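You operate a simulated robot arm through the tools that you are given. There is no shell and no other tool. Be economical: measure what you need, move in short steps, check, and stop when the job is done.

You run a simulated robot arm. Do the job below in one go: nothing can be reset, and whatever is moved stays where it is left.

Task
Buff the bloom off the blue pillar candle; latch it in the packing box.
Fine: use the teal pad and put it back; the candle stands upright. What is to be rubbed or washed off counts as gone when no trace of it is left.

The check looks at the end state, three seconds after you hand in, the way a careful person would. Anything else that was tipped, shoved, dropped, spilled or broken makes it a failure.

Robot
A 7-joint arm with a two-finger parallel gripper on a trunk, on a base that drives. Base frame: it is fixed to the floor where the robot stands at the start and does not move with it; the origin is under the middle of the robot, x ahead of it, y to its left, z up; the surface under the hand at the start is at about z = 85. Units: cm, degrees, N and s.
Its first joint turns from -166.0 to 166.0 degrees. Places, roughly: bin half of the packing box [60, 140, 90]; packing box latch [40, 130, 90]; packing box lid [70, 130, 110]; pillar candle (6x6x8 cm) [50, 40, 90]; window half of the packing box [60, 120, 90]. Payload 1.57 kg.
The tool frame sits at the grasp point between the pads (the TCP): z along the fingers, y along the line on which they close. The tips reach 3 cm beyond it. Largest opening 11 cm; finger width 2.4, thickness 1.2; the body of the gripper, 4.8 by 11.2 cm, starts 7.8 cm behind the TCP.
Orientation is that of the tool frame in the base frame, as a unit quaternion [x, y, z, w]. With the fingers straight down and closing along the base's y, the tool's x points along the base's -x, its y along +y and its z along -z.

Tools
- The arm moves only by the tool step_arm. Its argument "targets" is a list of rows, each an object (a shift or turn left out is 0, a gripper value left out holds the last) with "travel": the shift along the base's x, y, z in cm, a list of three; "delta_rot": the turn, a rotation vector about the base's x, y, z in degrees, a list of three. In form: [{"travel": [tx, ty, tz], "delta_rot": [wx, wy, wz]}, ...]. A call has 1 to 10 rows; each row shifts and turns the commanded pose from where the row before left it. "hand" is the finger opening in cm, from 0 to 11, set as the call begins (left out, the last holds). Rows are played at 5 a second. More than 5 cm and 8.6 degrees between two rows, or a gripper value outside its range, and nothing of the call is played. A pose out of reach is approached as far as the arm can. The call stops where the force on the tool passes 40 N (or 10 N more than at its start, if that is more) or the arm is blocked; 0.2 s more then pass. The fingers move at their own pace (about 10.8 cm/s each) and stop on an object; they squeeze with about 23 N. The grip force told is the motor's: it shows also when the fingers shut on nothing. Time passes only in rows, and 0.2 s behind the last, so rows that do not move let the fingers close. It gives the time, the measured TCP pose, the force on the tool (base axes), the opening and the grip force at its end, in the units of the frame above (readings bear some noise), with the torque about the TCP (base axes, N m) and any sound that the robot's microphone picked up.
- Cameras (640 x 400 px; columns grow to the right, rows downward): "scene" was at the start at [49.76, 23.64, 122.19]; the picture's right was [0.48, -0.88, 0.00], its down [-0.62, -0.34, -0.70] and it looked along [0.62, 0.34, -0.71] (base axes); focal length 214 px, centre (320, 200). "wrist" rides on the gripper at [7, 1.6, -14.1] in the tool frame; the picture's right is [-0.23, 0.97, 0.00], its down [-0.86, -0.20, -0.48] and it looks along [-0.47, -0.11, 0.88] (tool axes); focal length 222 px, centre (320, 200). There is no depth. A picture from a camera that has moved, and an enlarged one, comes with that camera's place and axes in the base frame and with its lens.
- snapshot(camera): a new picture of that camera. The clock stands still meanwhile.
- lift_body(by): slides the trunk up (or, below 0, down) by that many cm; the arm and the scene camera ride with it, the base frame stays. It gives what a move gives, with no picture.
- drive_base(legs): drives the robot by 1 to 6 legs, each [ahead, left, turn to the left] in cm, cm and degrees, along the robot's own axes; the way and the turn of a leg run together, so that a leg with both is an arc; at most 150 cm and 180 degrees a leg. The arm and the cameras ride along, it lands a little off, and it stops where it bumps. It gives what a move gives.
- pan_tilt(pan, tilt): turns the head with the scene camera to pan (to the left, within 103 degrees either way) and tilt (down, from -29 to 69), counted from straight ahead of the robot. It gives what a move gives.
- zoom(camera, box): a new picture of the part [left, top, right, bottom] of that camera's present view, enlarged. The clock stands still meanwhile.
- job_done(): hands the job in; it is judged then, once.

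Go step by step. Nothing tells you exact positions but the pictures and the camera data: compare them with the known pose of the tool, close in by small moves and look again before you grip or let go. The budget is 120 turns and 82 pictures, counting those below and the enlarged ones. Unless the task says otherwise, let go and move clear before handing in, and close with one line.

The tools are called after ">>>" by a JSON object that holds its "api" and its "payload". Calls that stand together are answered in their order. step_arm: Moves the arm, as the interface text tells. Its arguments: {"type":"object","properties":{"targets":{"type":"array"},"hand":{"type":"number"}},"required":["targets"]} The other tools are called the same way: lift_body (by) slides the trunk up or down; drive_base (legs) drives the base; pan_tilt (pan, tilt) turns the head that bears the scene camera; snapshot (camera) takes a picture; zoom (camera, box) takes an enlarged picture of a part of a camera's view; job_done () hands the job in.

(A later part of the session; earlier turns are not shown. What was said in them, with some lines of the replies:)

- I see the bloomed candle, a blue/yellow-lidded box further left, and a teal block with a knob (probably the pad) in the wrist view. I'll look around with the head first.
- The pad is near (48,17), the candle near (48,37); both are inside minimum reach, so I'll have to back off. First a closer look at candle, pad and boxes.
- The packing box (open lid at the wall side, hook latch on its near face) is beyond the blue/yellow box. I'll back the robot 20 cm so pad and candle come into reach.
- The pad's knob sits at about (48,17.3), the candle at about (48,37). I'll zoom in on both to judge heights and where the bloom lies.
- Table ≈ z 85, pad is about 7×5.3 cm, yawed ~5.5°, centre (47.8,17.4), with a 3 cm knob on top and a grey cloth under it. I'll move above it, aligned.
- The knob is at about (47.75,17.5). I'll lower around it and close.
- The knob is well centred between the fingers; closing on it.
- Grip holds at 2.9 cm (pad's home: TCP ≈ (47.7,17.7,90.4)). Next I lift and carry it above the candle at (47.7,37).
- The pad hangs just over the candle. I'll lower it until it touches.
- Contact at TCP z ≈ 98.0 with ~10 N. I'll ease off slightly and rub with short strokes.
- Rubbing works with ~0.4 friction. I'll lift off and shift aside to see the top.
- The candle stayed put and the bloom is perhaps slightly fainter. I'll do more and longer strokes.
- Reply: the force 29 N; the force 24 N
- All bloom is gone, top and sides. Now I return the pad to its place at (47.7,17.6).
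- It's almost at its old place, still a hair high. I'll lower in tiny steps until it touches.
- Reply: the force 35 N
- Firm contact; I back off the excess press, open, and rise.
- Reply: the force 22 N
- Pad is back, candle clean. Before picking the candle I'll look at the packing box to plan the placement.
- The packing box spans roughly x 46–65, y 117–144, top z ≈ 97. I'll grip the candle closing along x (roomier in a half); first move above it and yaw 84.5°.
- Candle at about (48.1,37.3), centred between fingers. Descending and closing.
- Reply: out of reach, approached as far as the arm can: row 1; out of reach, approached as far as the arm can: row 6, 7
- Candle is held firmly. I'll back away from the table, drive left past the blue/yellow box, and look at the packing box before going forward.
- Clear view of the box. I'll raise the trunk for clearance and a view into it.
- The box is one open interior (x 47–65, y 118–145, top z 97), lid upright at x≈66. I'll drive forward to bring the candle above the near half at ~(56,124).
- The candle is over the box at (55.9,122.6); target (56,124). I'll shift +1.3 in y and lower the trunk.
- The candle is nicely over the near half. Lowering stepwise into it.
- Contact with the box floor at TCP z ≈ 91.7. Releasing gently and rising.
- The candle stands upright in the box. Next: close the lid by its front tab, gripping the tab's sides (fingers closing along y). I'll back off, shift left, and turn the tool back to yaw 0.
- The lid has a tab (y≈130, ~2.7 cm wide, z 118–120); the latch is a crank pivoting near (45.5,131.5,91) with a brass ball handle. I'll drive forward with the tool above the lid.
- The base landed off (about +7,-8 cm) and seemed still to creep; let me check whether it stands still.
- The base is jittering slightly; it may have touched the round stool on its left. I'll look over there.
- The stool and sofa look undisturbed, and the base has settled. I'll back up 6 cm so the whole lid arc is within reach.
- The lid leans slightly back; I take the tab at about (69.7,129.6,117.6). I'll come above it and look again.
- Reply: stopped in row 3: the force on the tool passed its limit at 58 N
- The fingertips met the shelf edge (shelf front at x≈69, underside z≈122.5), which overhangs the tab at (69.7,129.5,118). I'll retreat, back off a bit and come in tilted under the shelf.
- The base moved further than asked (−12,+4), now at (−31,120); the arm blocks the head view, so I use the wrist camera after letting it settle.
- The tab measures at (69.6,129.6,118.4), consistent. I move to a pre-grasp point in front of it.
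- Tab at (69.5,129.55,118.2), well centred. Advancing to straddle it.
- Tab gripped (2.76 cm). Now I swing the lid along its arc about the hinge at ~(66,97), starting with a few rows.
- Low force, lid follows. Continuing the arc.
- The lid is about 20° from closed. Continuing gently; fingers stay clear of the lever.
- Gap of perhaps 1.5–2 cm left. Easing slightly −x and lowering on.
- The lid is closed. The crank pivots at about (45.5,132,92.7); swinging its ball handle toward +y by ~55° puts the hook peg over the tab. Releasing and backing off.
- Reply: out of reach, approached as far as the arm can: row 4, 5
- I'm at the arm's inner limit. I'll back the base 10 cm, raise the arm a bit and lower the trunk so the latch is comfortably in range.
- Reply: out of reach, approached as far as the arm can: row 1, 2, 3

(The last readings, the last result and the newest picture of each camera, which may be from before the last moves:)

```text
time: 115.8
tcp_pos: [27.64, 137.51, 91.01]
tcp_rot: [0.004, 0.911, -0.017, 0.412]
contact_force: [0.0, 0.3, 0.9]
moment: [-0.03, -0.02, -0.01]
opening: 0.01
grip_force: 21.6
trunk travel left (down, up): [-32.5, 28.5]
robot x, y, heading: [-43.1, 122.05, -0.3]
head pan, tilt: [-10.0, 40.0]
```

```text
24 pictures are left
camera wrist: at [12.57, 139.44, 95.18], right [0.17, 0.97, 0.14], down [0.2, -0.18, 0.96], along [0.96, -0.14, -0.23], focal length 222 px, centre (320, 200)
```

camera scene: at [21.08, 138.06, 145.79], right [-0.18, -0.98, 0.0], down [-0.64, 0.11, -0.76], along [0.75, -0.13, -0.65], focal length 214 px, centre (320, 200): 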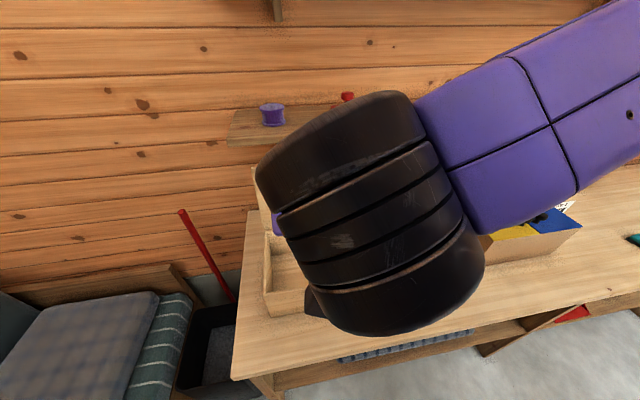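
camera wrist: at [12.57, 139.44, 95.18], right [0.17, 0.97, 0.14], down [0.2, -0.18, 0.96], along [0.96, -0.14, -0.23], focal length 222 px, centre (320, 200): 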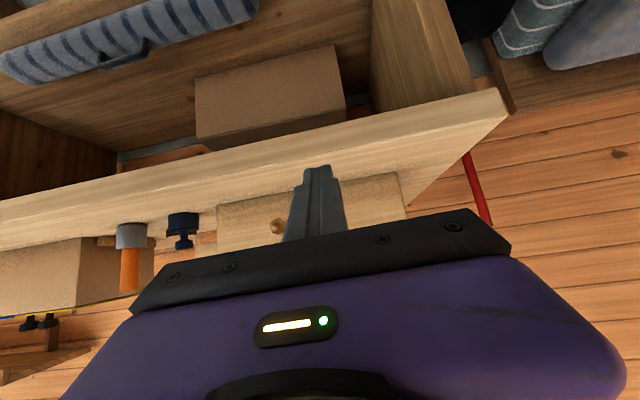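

>>> {"api": "step_arm", "payload": {"targets": [{"travel": [0, -3.5, 1]}, {"travel": [0, -3.5, 1]}, {"travel": [0, -3.5, 1]}, {"travel": [2.5, -1.7, 0]}, {"travel": [3, 0, 0]}, {"travel": [0, 0, 0]}, {"travel": [0, 0, 0]}], "hand": 0}}

>>> {"api": "snapshot", "payload": {"camera": "wrist"}}

>>> {"api": "snapshot", "payload": {"camera": "scene"}}

```text
time: 117.4
tcp_pos: [37.82, 127.69, 92.76]
tcp_rot: [0.005, 0.911, -0.017, 0.411]
contact_force: [-4.5, -1.9, -0.1]
moment: [-0.01, 0.08, 0.0]
opening: 0.01
grip_force: 21.0
out of reach, approached as far as the arm can: row 1, 2, 3
trunk travel left (down, up): [-32.5, 28.5]
robot x, y, heading: [-43.38, 122.5, -0.4]
head pan, tilt: [-10.0, 40.0]
```

```text
23 pictures are left
camera wrist: at [22.69, 129.64, 96.74], right [0.17, 0.97, 0.14], down [0.2, -0.18, 0.96], along [0.96, -0.14, -0.23], focal length 222 px, centre (320, 200)
```

wrist: 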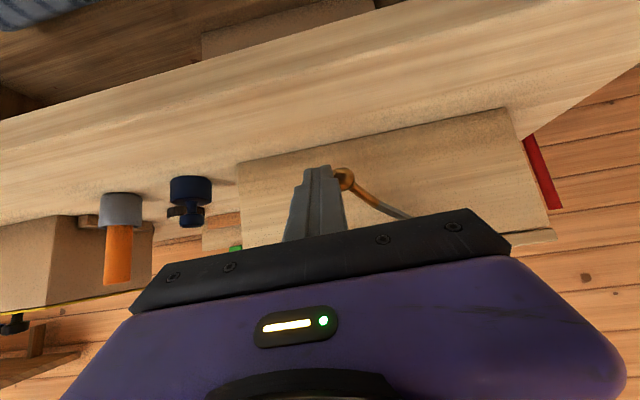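

```text
22 pictures are left
camera scene: at [8.91, 140.1, 127.79], right [-0.18, -0.98, 0.0], down [-0.64, 0.12, -0.76], along [0.75, -0.14, -0.65], focal length 214 px, centre (320, 200)
```

scene: 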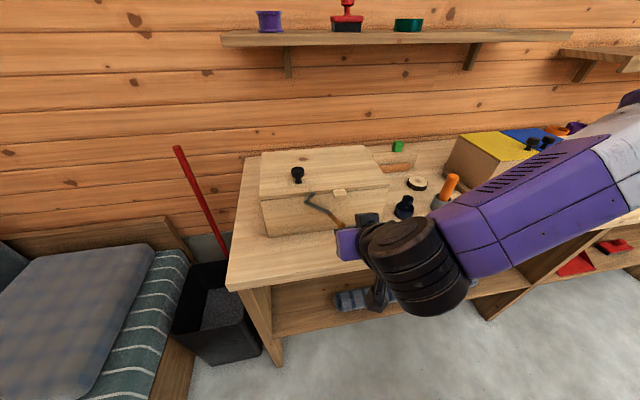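

The tip may be touching the ball from the front; I'll retreat a little, shift −y, and look closer.

>>> {"api": "step_arm", "payload": {"targets": [{"travel": [-1.2, 0, 0]}, {"travel": [0, -2.2, 0]}, {"travel": [0, 0, 0]}, {"travel": [0, 0, 0]}], "hand": 0}}

>>> {"api": "zoom", "payload": {"camera": "wrist", "box": [240, 110, 440, 250]}}

>>> {"api": "zoom", "payload": {"camera": "scene", "box": [240, 140, 420, 260]}}

```text
time: 118.4
tcp_pos: [36.64, 125.34, 92.96]
tcp_rot: [0.004, 0.911, -0.016, 0.412]
contact_force: [-0.3, -0.4, -0.5]
moment: [-0.01, -0.03, 0.02]
opening: 0.01
grip_force: 21.2
trunk travel left (down, up): [-32.5, 28.5]
robot x, y, heading: [-43.13, 122.42, -0.2]
head pan, tilt: [-10.0, 40.0]
```

```text
2.86 times, centred on (340, 180) of wrist
camera zoom: at [21.63, 127.35, 96.9], right [0.17, 0.97, 0.14], down [0.2, -0.18, 0.96], along [0.96, -0.14, -0.23], focal length 635 px, centre (263, 257)
```

zoom: 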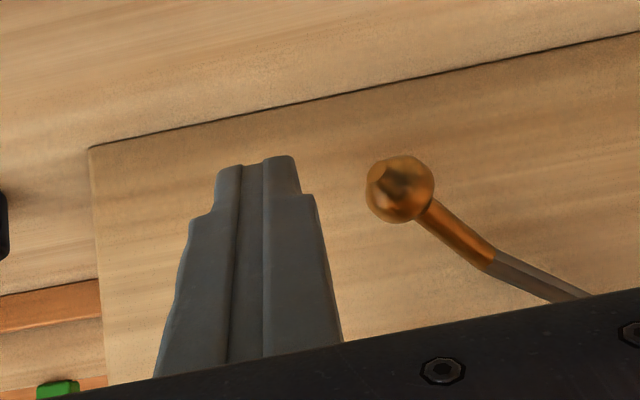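

```text
3.33 times, centred on (330, 200) of scene
camera zoom: at [8.93, 140.11, 127.78], right [-0.18, -0.98, 0.0], down [-0.64, 0.11, -0.76], along [0.75, -0.14, -0.65], focal length 715 px, centre (287, 200)
```

zoom: 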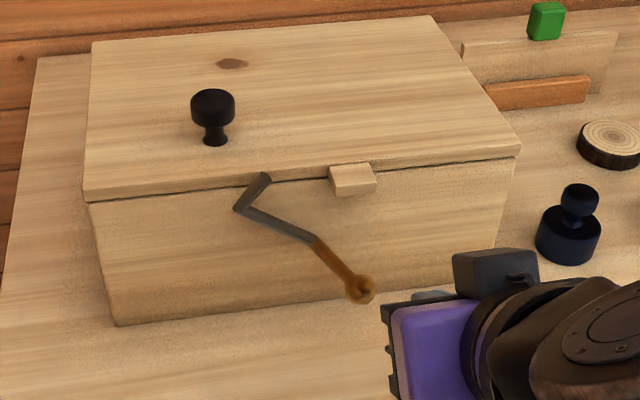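

Triangulated: ball handle at (40.7,129.1,91.2), crank joint at (43.9,131.8,93.3). I'll put the closed fingertips beside the ball on its −y side and push +y.

>>> {"api": "step_arm", "payload": {"targets": [{"travel": [1.4, 0, -0.4]}, {"travel": [1.4, 0, -0.5]}, {"travel": [0, 1, 0]}, {"travel": [0, 0, 0]}], "hand": 0}}

>>> {"api": "step_arm", "payload": {"targets": [{"travel": [0, 0.7, -0.1]}, {"travel": [0, 0.7, -0.25]}, {"travel": [0, 0.7, -0.25]}, {"travel": [0, 0, 0]}]}}

>>> {"api": "zoom", "payload": {"camera": "scene", "box": [240, 140, 420, 260]}}

```text
time: 119.4
tcp_pos: [39.64, 126.34, 91.82]
tcp_rot: [0.005, 0.911, -0.018, 0.412]
contact_force: [0.4, 0.4, 0.0]
moment: [0.0, 0.01, -0.06]
opening: 0.0
grip_force: 21.2
trunk travel left (down, up): [-32.5, 28.5]
robot x, y, heading: [-43.28, 122.41, -0.1]
head pan, tilt: [-10.0, 40.0]
```

```text
time: 120.4
tcp_pos: [39.43, 128.44, 91.26]
tcp_rot: [0.006, 0.911, -0.017, 0.412]
contact_force: [-1.8, -6.3, -4.2]
moment: [-0.09, 0.07, -0.09]
opening: 0.01
grip_force: 21.4
trunk travel left (down, up): [-32.5, 28.5]
robot x, y, heading: [-43.17, 122.08, -0.2]
head pan, tilt: [-10.0, 40.0]
```

```text
3.33 times, centred on (330, 200) of scene
camera zoom: at [8.93, 140.09, 127.78], right [-0.18, -0.98, 0.0], down [-0.64, 0.11, -0.76], along [0.75, -0.14, -0.65], focal length 715 px, centre (287, 200)
```

zoom: 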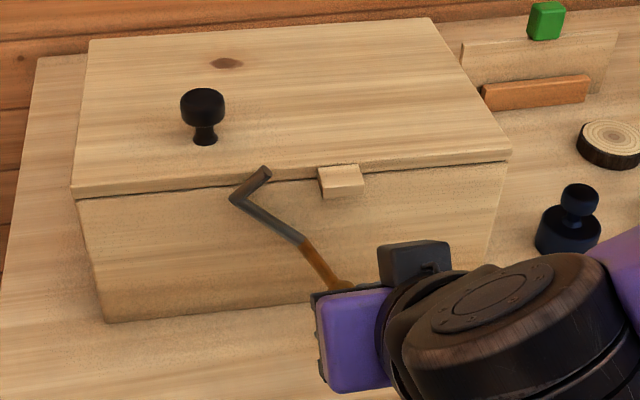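

The crank turned ~9°, but the box also slid ~0.7 cm: pushing the short handle sideways takes too much force. The hook arm's corner (43.4,136.8,97.6) has twice the leverage, so I'll push there from the +y side instead.

>>> {"api": "step_arm", "payload": {"targets": [{"travel": [0, -1.2, 0]}, {"travel": [-3.4, 0, 2]}, {"travel": [0, 0, 4]}, {"travel": [0, 3.2, 3.5]}, {"travel": [0, 4.4, 0]}, {"travel": [0, 4.4, 0]}, {"travel": [0, 0, 0]}, {"travel": [0, 0, 0]}], "hand": 0}}

>>> {"api": "snapshot", "payload": {"camera": "wrist"}}

>>> {"api": "snapshot", "payload": {"camera": "scene"}}

```text
time: 122.2
tcp_pos: [36.19, 139.18, 100.83]
tcp_rot: [0.004, 0.911, -0.017, 0.412]
contact_force: [-0.9, -0.5, 0.3]
moment: [-0.02, 0.03, -0.01]
opening: 0.0
grip_force: 21.4
trunk travel left (down, up): [-32.5, 28.5]
robot x, y, heading: [-43.53, 122.2, 0.0]
head pan, tilt: [-10.0, 40.0]
```

```text
18 pictures are left
camera wrist: at [21.11, 141.16, 104.86], right [0.17, 0.97, 0.14], down [0.2, -0.18, 0.96], along [0.96, -0.14, -0.23], focal length 222 px, centre (320, 200)
```

wrist: 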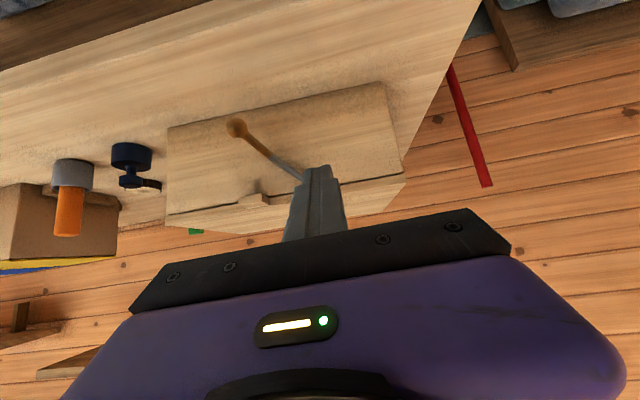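

```text
17 pictures are left
camera scene: at [8.92, 140.13, 127.78], right [-0.18, -0.98, 0.0], down [-0.64, 0.11, -0.76], along [0.75, -0.14, -0.65], focal length 214 px, centre (320, 200)
```

scene: 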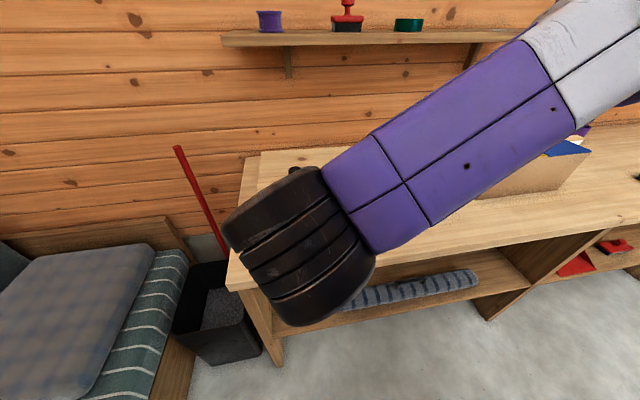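

The finger is just on the +y side of the hook corner. I'll shift +y slightly, advance, then push −y in small steps watching force.

>>> {"api": "step_arm", "payload": {"targets": [{"travel": [0, 0.6, 0]}, {"travel": [2.8, 0, -0.8]}, {"travel": [2.7, 0, -0.8]}, {"travel": [0, 0, 0]}], "hand": 0}}

>>> {"api": "zoom", "payload": {"camera": "wrist", "box": [180, 100, 420, 260]}}

```text
time: 123.2
tcp_pos: [41.79, 139.85, 99.15]
tcp_rot: [0.004, 0.911, -0.017, 0.413]
contact_force: [-0.3, 0.7, 0.5]
moment: [0.0, 0.04, -0.03]
opening: 0.0
grip_force: 21.8
trunk travel left (down, up): [-32.5, 28.5]
robot x, y, heading: [-43.37, 122.09, -0.2]
head pan, tilt: [-10.0, 40.0]
```

```text
2.50 times, centred on (300, 180) of wrist
camera zoom: at [26.8, 141.75, 103.13], right [0.17, 0.97, 0.14], down [0.2, -0.18, 0.96], along [0.96, -0.14, -0.23], focal length 555 px, centre (370, 250)
```

zoom: 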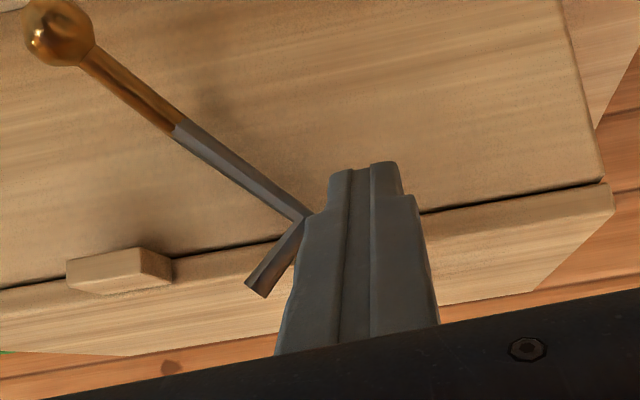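

Finger sits right beside the hook corner. Pushing −y with slight rise.

>>> {"api": "step_arm", "payload": {"targets": [{"travel": [0, -0.7, 0]}, {"travel": [0, -0.7, 0.15]}, {"travel": [0, -0.7, 0.15]}, {"travel": [0, -0.6, 0.2]}, {"travel": [0, 0, 0]}], "hand": 0}}

>>> {"api": "zoom", "payload": {"camera": "wrist", "box": [180, 100, 420, 260]}}

```text
time: 124.4
tcp_pos: [41.68, 137.53, 99.96]
tcp_rot: [0.004, 0.909, -0.015, 0.416]
contact_force: [-5.5, 19.2, 28.1]
moment: [-0.05, -0.66, 0.45]
opening: 0.01
grip_force: 20.8
trunk travel left (down, up): [-32.5, 28.5]
robot x, y, heading: [-43.43, 122.5, -0.2]
head pan, tilt: [-10.0, 40.0]
```

```text
2.50 times, centred on (300, 180) of wrist
camera zoom: at [26.58, 139.5, 103.96], right [0.17, 0.97, 0.15], down [0.2, -0.18, 0.96], along [0.97, -0.13, -0.22], focal length 555 px, centre (370, 250)
```

zoom: 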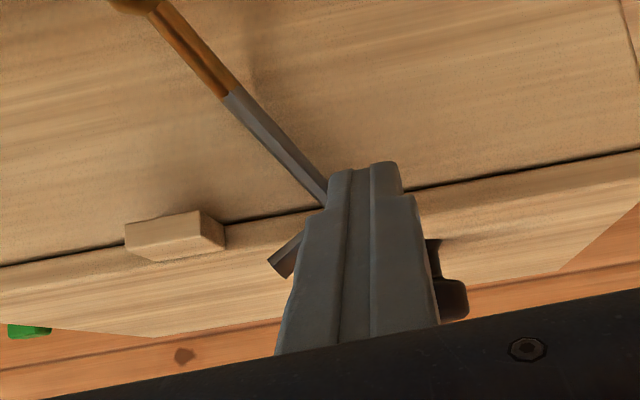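

The finger bore on the corner from above. I'll back off, go ~2 cm lower and push the arm just beneath the corner.

>>> {"api": "step_arm", "payload": {"targets": [{"travel": [0, 1.5, 0]}, {"travel": [0, 0.3, -1]}, {"travel": [0, 0, -1]}, {"travel": [0, -0.7, 0]}, {"travel": [0, 0, 0]}], "hand": 0}}

>>> {"api": "step_arm", "payload": {"targets": [{"travel": [0, -0.6, 0]}, {"travel": [0, -0.5, 0]}, {"travel": [0, 0, 0]}]}}

>>> {"api": "zoom", "payload": {"camera": "wrist", "box": [180, 100, 420, 260]}}

```text
time: 125.7
tcp_pos: [41.27, 138.69, 98.58]
tcp_rot: [0.001, 0.908, -0.012, 0.419]
contact_force: [0.1, -0.2, 0.0]
moment: [-0.02, -0.01, -0.01]
opening: 0.01
grip_force: 21.2
trunk travel left (down, up): [-32.5, 28.5]
robot x, y, heading: [-43.3, 122.02, -0.1]
head pan, tilt: [-10.0, 40.0]
stopped in row 5: the force on the tool passed its limit at 44 N (the readings are from after the stop); the commanded pose is now the measured one
```

```text
time: 126.5
tcp_pos: [41.18, 137.74, 98.49]
tcp_rot: [0.002, 0.908, -0.012, 0.419]
contact_force: [0.2, -0.3, 0.9]
moment: [0.04, 0.01, 0.02]
opening: 0.0
grip_force: 20.8
trunk travel left (down, up): [-32.5, 28.5]
robot x, y, heading: [-43.22, 122.52, -0.4]
head pan, tilt: [-10.0, 40.0]
```

```text
2.50 times, centred on (300, 180) of wrist
camera zoom: at [26.02, 139.49, 102.37], right [0.16, 0.98, 0.15], down [0.19, -0.18, 0.97], along [0.97, -0.13, -0.21], focal length 555 px, centre (370, 250)
```

zoom: 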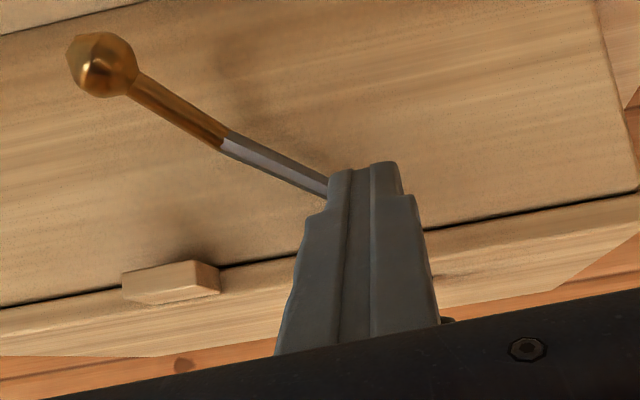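

The finger was too far out in x, so it rode on top and turned the crank back (~37° now). I'll retreat, come in lower and ~1 cm deeper beside the corner.

>>> {"api": "step_arm", "payload": {"targets": [{"travel": [-3, 0, 0.8]}, {"travel": [0, 2, -1]}, {"travel": [0, 0, -1.3]}, {"travel": [2.2, 0, 0]}, {"travel": [1.9, 0, 0.2]}, {"travel": [0, 0, 0]}], "hand": 0}}

>>> {"api": "zoom", "payload": {"camera": "wrist", "box": [180, 100, 420, 260]}}

```text
time: 127.9
tcp_pos: [42.33, 139.57, 97.33]
tcp_rot: [0.001, 0.908, -0.011, 0.419]
contact_force: [-0.8, 0.1, -0.2]
moment: [0.01, -0.03, 0.0]
opening: 0.01
grip_force: 21.7
trunk travel left (down, up): [-32.5, 28.5]
robot x, y, heading: [-43.29, 122.03, -0.2]
head pan, tilt: [-10.0, 40.0]
```

```text
2.50 times, centred on (300, 180) of wrist
camera zoom: at [27.11, 141.44, 101.11], right [0.16, 0.98, 0.15], down [0.19, -0.18, 0.97], along [0.97, -0.13, -0.21], focal length 555 px, centre (370, 250)
```

zoom: 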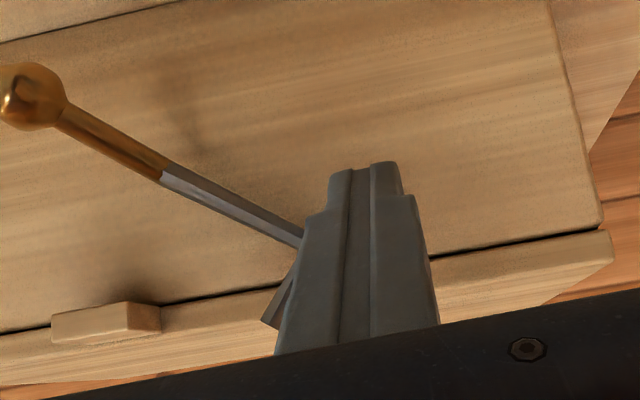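

Now the tip is beneath/beside the corner. Pushing −y with slight rise.

>>> {"api": "step_arm", "payload": {"targets": [{"travel": [0, -0.6, 0.1]}, {"travel": [0, -0.5, 0.2]}, {"travel": [0, -0.5, 0.2]}, {"travel": [0, -0.5, 0.2]}, {"travel": [0, 0, 0]}], "hand": 0}}

>>> {"api": "zoom", "payload": {"camera": "wrist", "box": [180, 100, 420, 260]}}

```text
time: 129.1
tcp_pos: [42.23, 137.32, 97.83]
tcp_rot: [0.001, 0.908, -0.011, 0.419]
contact_force: [0.4, 0.2, -0.7]
moment: [-0.04, -0.01, -0.01]
opening: 0.0
grip_force: 21.5
trunk travel left (down, up): [-32.5, 28.5]
robot x, y, heading: [-43.36, 121.96, -0.3]
head pan, tilt: [-10.0, 40.0]
```

```text
2.50 times, centred on (300, 180) of wrist
camera zoom: at [27.08, 139.28, 101.72], right [0.16, 0.97, 0.15], down [0.19, -0.18, 0.97], along [0.97, -0.13, -0.21], focal length 555 px, centre (370, 250)
```

zoom: 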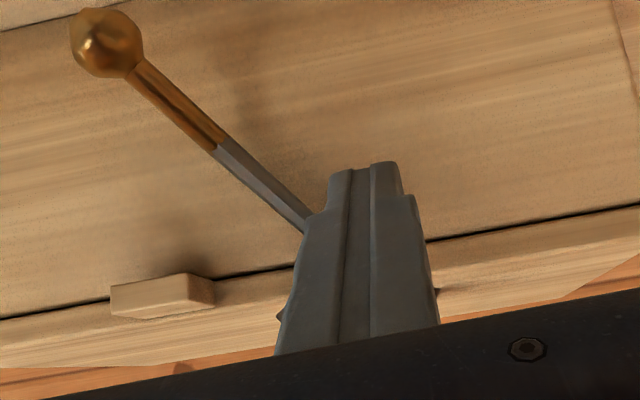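

It rotates with hardly any force. Continuing.

>>> {"api": "step_arm", "payload": {"targets": [{"travel": [0, -0.5, 0.2]}, {"travel": [0, -0.5, 0.2]}, {"travel": [0, -0.5, 0.1]}, {"travel": [0, -0.5, 0.1]}, {"travel": [0, 0, 0]}], "hand": 0}}

>>> {"api": "zoom", "payload": {"camera": "wrist", "box": [180, 100, 420, 260]}}

```text
time: 130.3
tcp_pos: [42.49, 135.45, 98.52]
tcp_rot: [0.001, 0.908, -0.012, 0.419]
contact_force: [-0.4, -0.5, -0.4]
moment: [-0.05, -0.02, 0.03]
opening: 0.02
grip_force: 21.6
trunk travel left (down, up): [-32.5, 28.5]
robot x, y, heading: [-43.17, 122.21, -0.2]
head pan, tilt: [-10.0, 40.0]
```

```text
2.50 times, centred on (300, 180) of wrist
camera zoom: at [27.15, 137.33, 102.35], right [0.16, 0.98, 0.15], down [0.19, -0.18, 0.97], along [0.97, -0.13, -0.21], focal length 555 px, centre (370, 250)
```

zoom: 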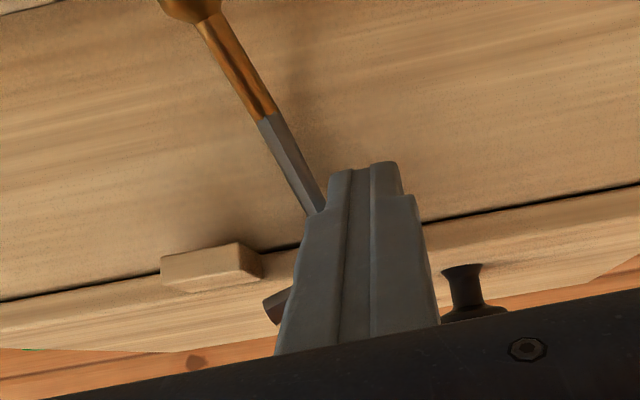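

Peg is swinging over toward the tab. Continuing until it seats.

>>> {"api": "step_arm", "payload": {"targets": [{"travel": [0, -0.5, 0.1]}, {"travel": [0, -0.4, 0.05]}, {"travel": [0, -0.4, 0]}, {"travel": [0, -0.3, 0]}, {"travel": [0, 0, 0]}], "hand": 0}}

>>> {"api": "zoom", "payload": {"camera": "wrist", "box": [180, 100, 420, 260]}}

```text
time: 131.5
tcp_pos: [42.37, 133.76, 98.72]
tcp_rot: [0.0, 0.908, -0.011, 0.42]
contact_force: [-0.9, 0.6, -0.4]
moment: [-0.02, 0.02, 0.06]
opening: 0.02
grip_force: 21.0
trunk travel left (down, up): [-32.5, 28.5]
robot x, y, heading: [-43.33, 122.16, -0.3]
head pan, tilt: [-10.0, 40.0]
```

```text
2.50 times, centred on (300, 180) of wrist
camera zoom: at [27.16, 135.73, 102.56], right [0.16, 0.98, 0.15], down [0.19, -0.18, 0.97], along [0.97, -0.13, -0.21], focal length 555 px, centre (370, 250)
```

zoom: 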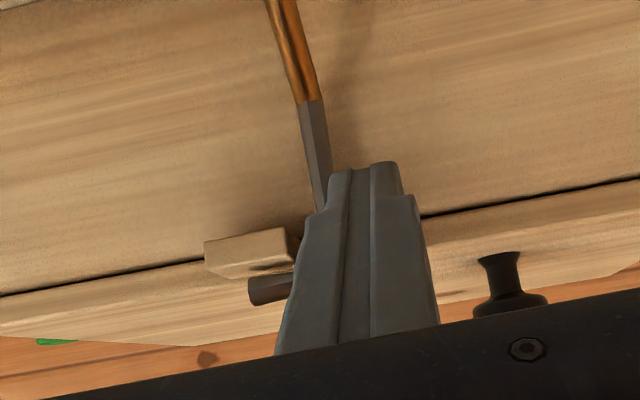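

Peg is over the tab now. A bit further until it seats.

>>> {"api": "step_arm", "payload": {"targets": [{"travel": [0, -0.4, 0]}, {"travel": [0, -0.3, 0]}, {"travel": [0, -0.3, 0]}, {"travel": [0, 0, 0]}], "hand": 0}}

>>> {"api": "zoom", "payload": {"camera": "wrist", "box": [180, 100, 420, 260]}}

```text
time: 132.5
tcp_pos: [42.44, 132.88, 98.73]
tcp_rot: [0.002, 0.908, -0.012, 0.419]
contact_force: [-0.7, 6.2, 2.0]
moment: [0.12, -0.01, 0.13]
opening: 0.0
grip_force: 21.2
trunk travel left (down, up): [-32.5, 28.5]
robot x, y, heading: [-43.4, 122.11, -0.2]
head pan, tilt: [-10.0, 40.0]
```

```text
2.50 times, centred on (300, 180) of wrist
camera zoom: at [27.18, 134.73, 102.58], right [0.16, 0.98, 0.15], down [0.19, -0.18, 0.97], along [0.97, -0.13, -0.21], focal length 555 px, centre (370, 250)
```

zoom: 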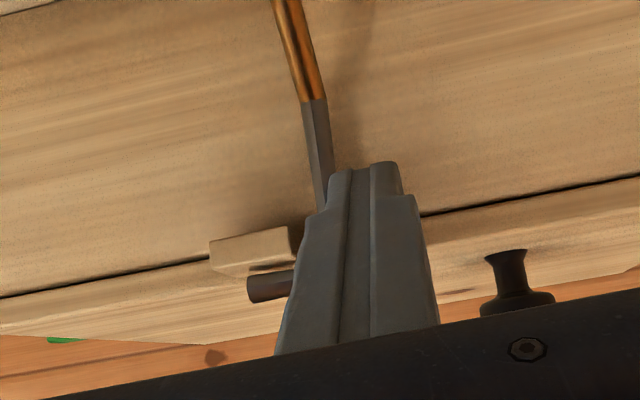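

The crank is at its stop (force 6 N, box nudged back toward where it was). Releasing and backing away to check.

>>> {"api": "step_arm", "payload": {"targets": [{"travel": [0, 0.8, 0]}, {"travel": [0, 1, 0]}, {"travel": [-2.5, 0, 1]}, {"travel": [-2.5, 0, 2]}, {"travel": [0, 0, 0]}], "hand": 0}}

>>> {"api": "drive_base", "payload": {"legs": [[-15, 0, 0], [0, -10, 0]]}}

>>> {"api": "step_arm", "payload": {"targets": [{"travel": [0, -4, 2]}, {"travel": [0, -4, 2]}, {"travel": [0, -4, 2]}, {"travel": [0, -4, 2]}, {"travel": [0, 0, 0]}]}}

>>> {"api": "snapshot", "payload": {"camera": "scene"}}

```text
time: 133.7
tcp_pos: [37.46, 134.71, 101.69]
tcp_rot: [0.001, 0.908, -0.012, 0.42]
contact_force: [-0.1, -0.1, 0.0]
moment: [0.02, -0.03, 0.0]
opening: 0.01
grip_force: 21.7
trunk travel left (down, up): [-32.5, 28.5]
robot x, y, heading: [-43.25, 122.31, -0.2]
head pan, tilt: [-10.0, 40.0]
```

```text
time: 135.6
tcp_pos: [16.46, 135.68, 102.91]
tcp_rot: [-0.004, 0.903, -0.01, 0.429]
contact_force: [-1.4, 1.3, -0.2]
moment: [-0.11, -0.01, -0.16]
opening: 0.0
grip_force: 21.0
trunk travel left (down, up): [-32.5, 28.5]
robot x, y, heading: [-62.62, 122.6, -0.3]
head pan, tilt: [-10.0, 40.0]
stopped in leg 2: the robot was blocked; the commanded pose is now the measured one
```

```text
time: 136.7
tcp_pos: [17.39, 128.6, 109.21]
tcp_rot: [-0.073, 0.906, 0.026, 0.417]
contact_force: [-0.6, -0.7, 0.4]
moment: [0.05, 0.04, 0.0]
opening: 0.01
grip_force: 21.3
trunk travel left (down, up): [-32.5, 28.5]
robot x, y, heading: [-61.47, 121.67, -0.6]
head pan, tilt: [-10.0, 40.0]
stopped in row 5: the arm was blocked; the commanded pose is now the measured one
```

```text
8 pictures are left
camera scene: at [-10.21, 138.29, 128.23], right [-0.18, -0.98, -0.01], down [-0.63, 0.13, -0.76], along [0.75, -0.14, -0.65], focal length 214 px, centre (320, 200)
```

scene: 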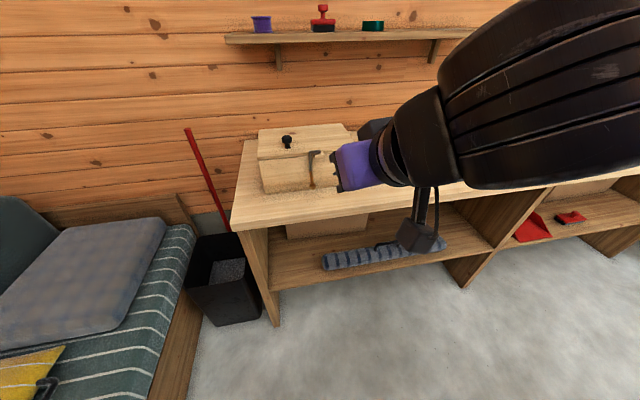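

The base and arm report being blocked; I'll look left and right to see why before moving again.

>>> {"api": "pan_tilt", "payload": {"pan": 95, "tilt": 50}}

>>> {"api": "snapshot", "payload": {"camera": "scene"}}

>>> {"api": "pan_tilt", "payload": {"pan": -90, "tilt": 45}}

>>> {"api": "snapshot", "payload": {"camera": "scene"}}

```text
time: 138.5
tcp_pos: [19.48, 126.56, 108.97]
tcp_rot: [-0.075, 0.907, 0.026, 0.414]
contact_force: [-0.1, -0.4, 0.4]
moment: [0.01, -0.04, -0.02]
opening: 0.0
grip_force: 21.3
trunk travel left (down, up): [-32.5, 28.5]
robot x, y, heading: [-59.6, 119.63, -0.8]
head pan, tilt: [95.0, 50.0]
```

```text
7 pictures are left
camera scene: at [-16.58, 146.0, 126.64], right [1.0, 0.08, -0.01], down [0.05, -0.76, -0.65], along [-0.05, 0.64, -0.76], focal length 214 px, centre (320, 200)
```

scene: 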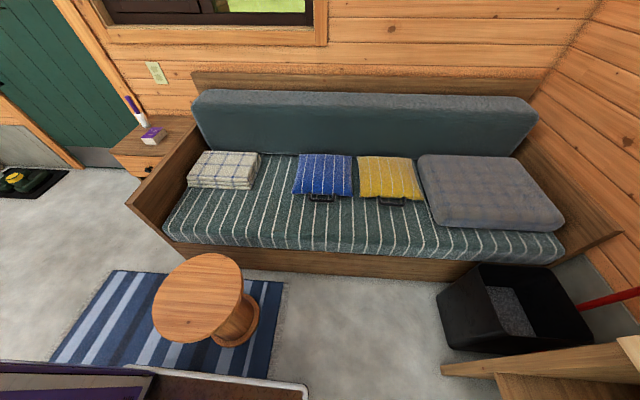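

```text
time: 141.3
tcp_pos: [18.11, 127.74, 109.32]
tcp_rot: [-0.077, 0.905, 0.032, 0.417]
contact_force: [-0.1, -0.4, -1.1]
moment: [-0.02, -0.03, 0.0]
opening: 0.0
grip_force: 21.4
trunk travel left (down, up): [-32.5, 28.5]
robot x, y, heading: [-60.49, 120.25, -0.4]
head pan, tilt: [-90.0, 45.0]
```

```text
6 pictures are left
camera scene: at [-16.81, 131.65, 127.12], right [-1.0, 0.01, 0.01], down [0.0, 0.71, -0.71], along [-0.01, -0.71, -0.71], focal length 214 px, centre (320, 200)
```

scene: 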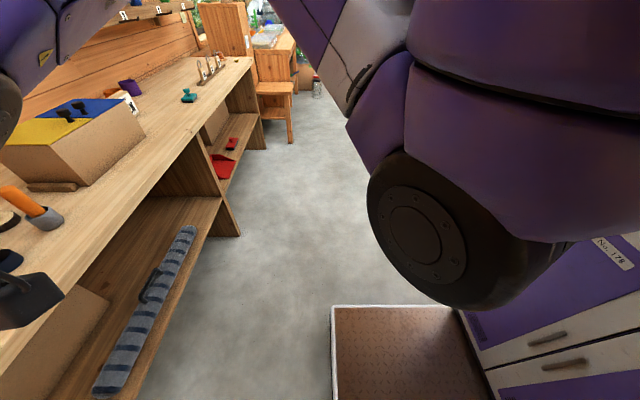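

Nothing is knocked over (stool, bin, table items fine; right side clear). Now a check of the latched box.

>>> {"api": "pan_tilt", "payload": {"pan": 5, "tilt": 32}}

>>> {"api": "snapshot", "payload": {"camera": "scene"}}

```text
time: 143.0
tcp_pos: [18.02, 127.83, 109.23]
tcp_rot: [-0.077, 0.905, 0.032, 0.417]
contact_force: [0.0, -0.3, 0.1]
moment: [0.01, -0.01, 0.04]
opening: 0.0
grip_force: 21.0
trunk travel left (down, up): [-32.5, 28.5]
robot x, y, heading: [-60.87, 120.77, -0.9]
head pan, tilt: [5.0, 32.0]
```

```text
5 pictures are left
camera scene: at [-7.85, 140.57, 129.0], right [0.08, -1.0, 0.0], down [-0.54, -0.04, -0.84], along [0.84, 0.07, -0.54], focal length 214 px, centre (320, 200)
```

scene: 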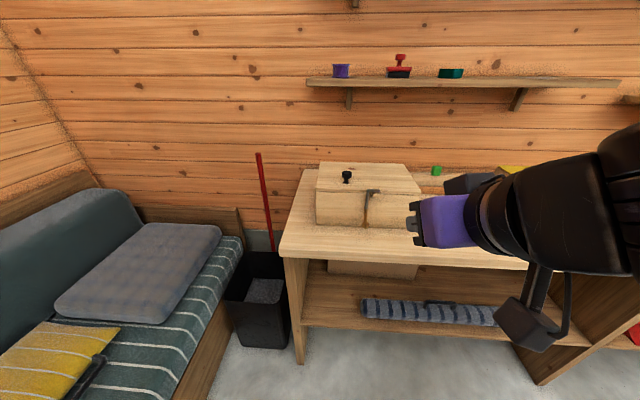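

>>> {"api": "zoom", "payload": {"camera": "scene", "box": [300, 145, 440, 240]}}

```text
4.21 times, centred on (370, 192) of scene
camera zoom: at [-7.85, 140.57, 129.0], right [0.08, -1.0, 0.0], down [-0.54, -0.04, -0.84], along [0.84, 0.07, -0.54], focal length 903 px, centre (110, 232)
```

zoom: 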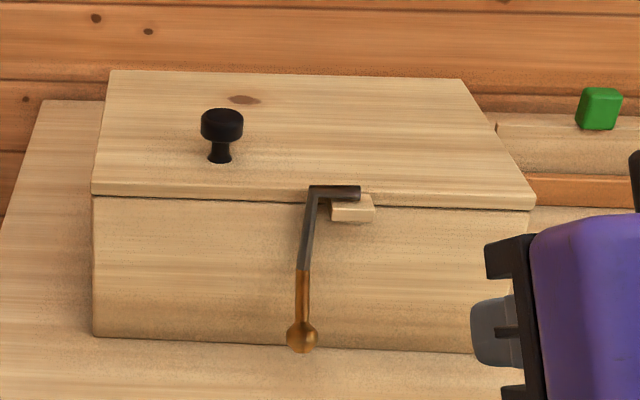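

The lid is shut, the hook peg lies over the tab, and the candle is inside upright. The pad is back in its place and the arm is clear, so I'm handing in.

>>> {"api": "job_done", "payload": {}}

```text
The job is handed in.
```

The blue candle is buffed clean, with no bloom left on any side I could see. It stands upright in the packing box, the lid is closed and latched, and the teal pad is back in its place. While I worked the latch the box slid under 1 cm, then was nudged most of the way back.
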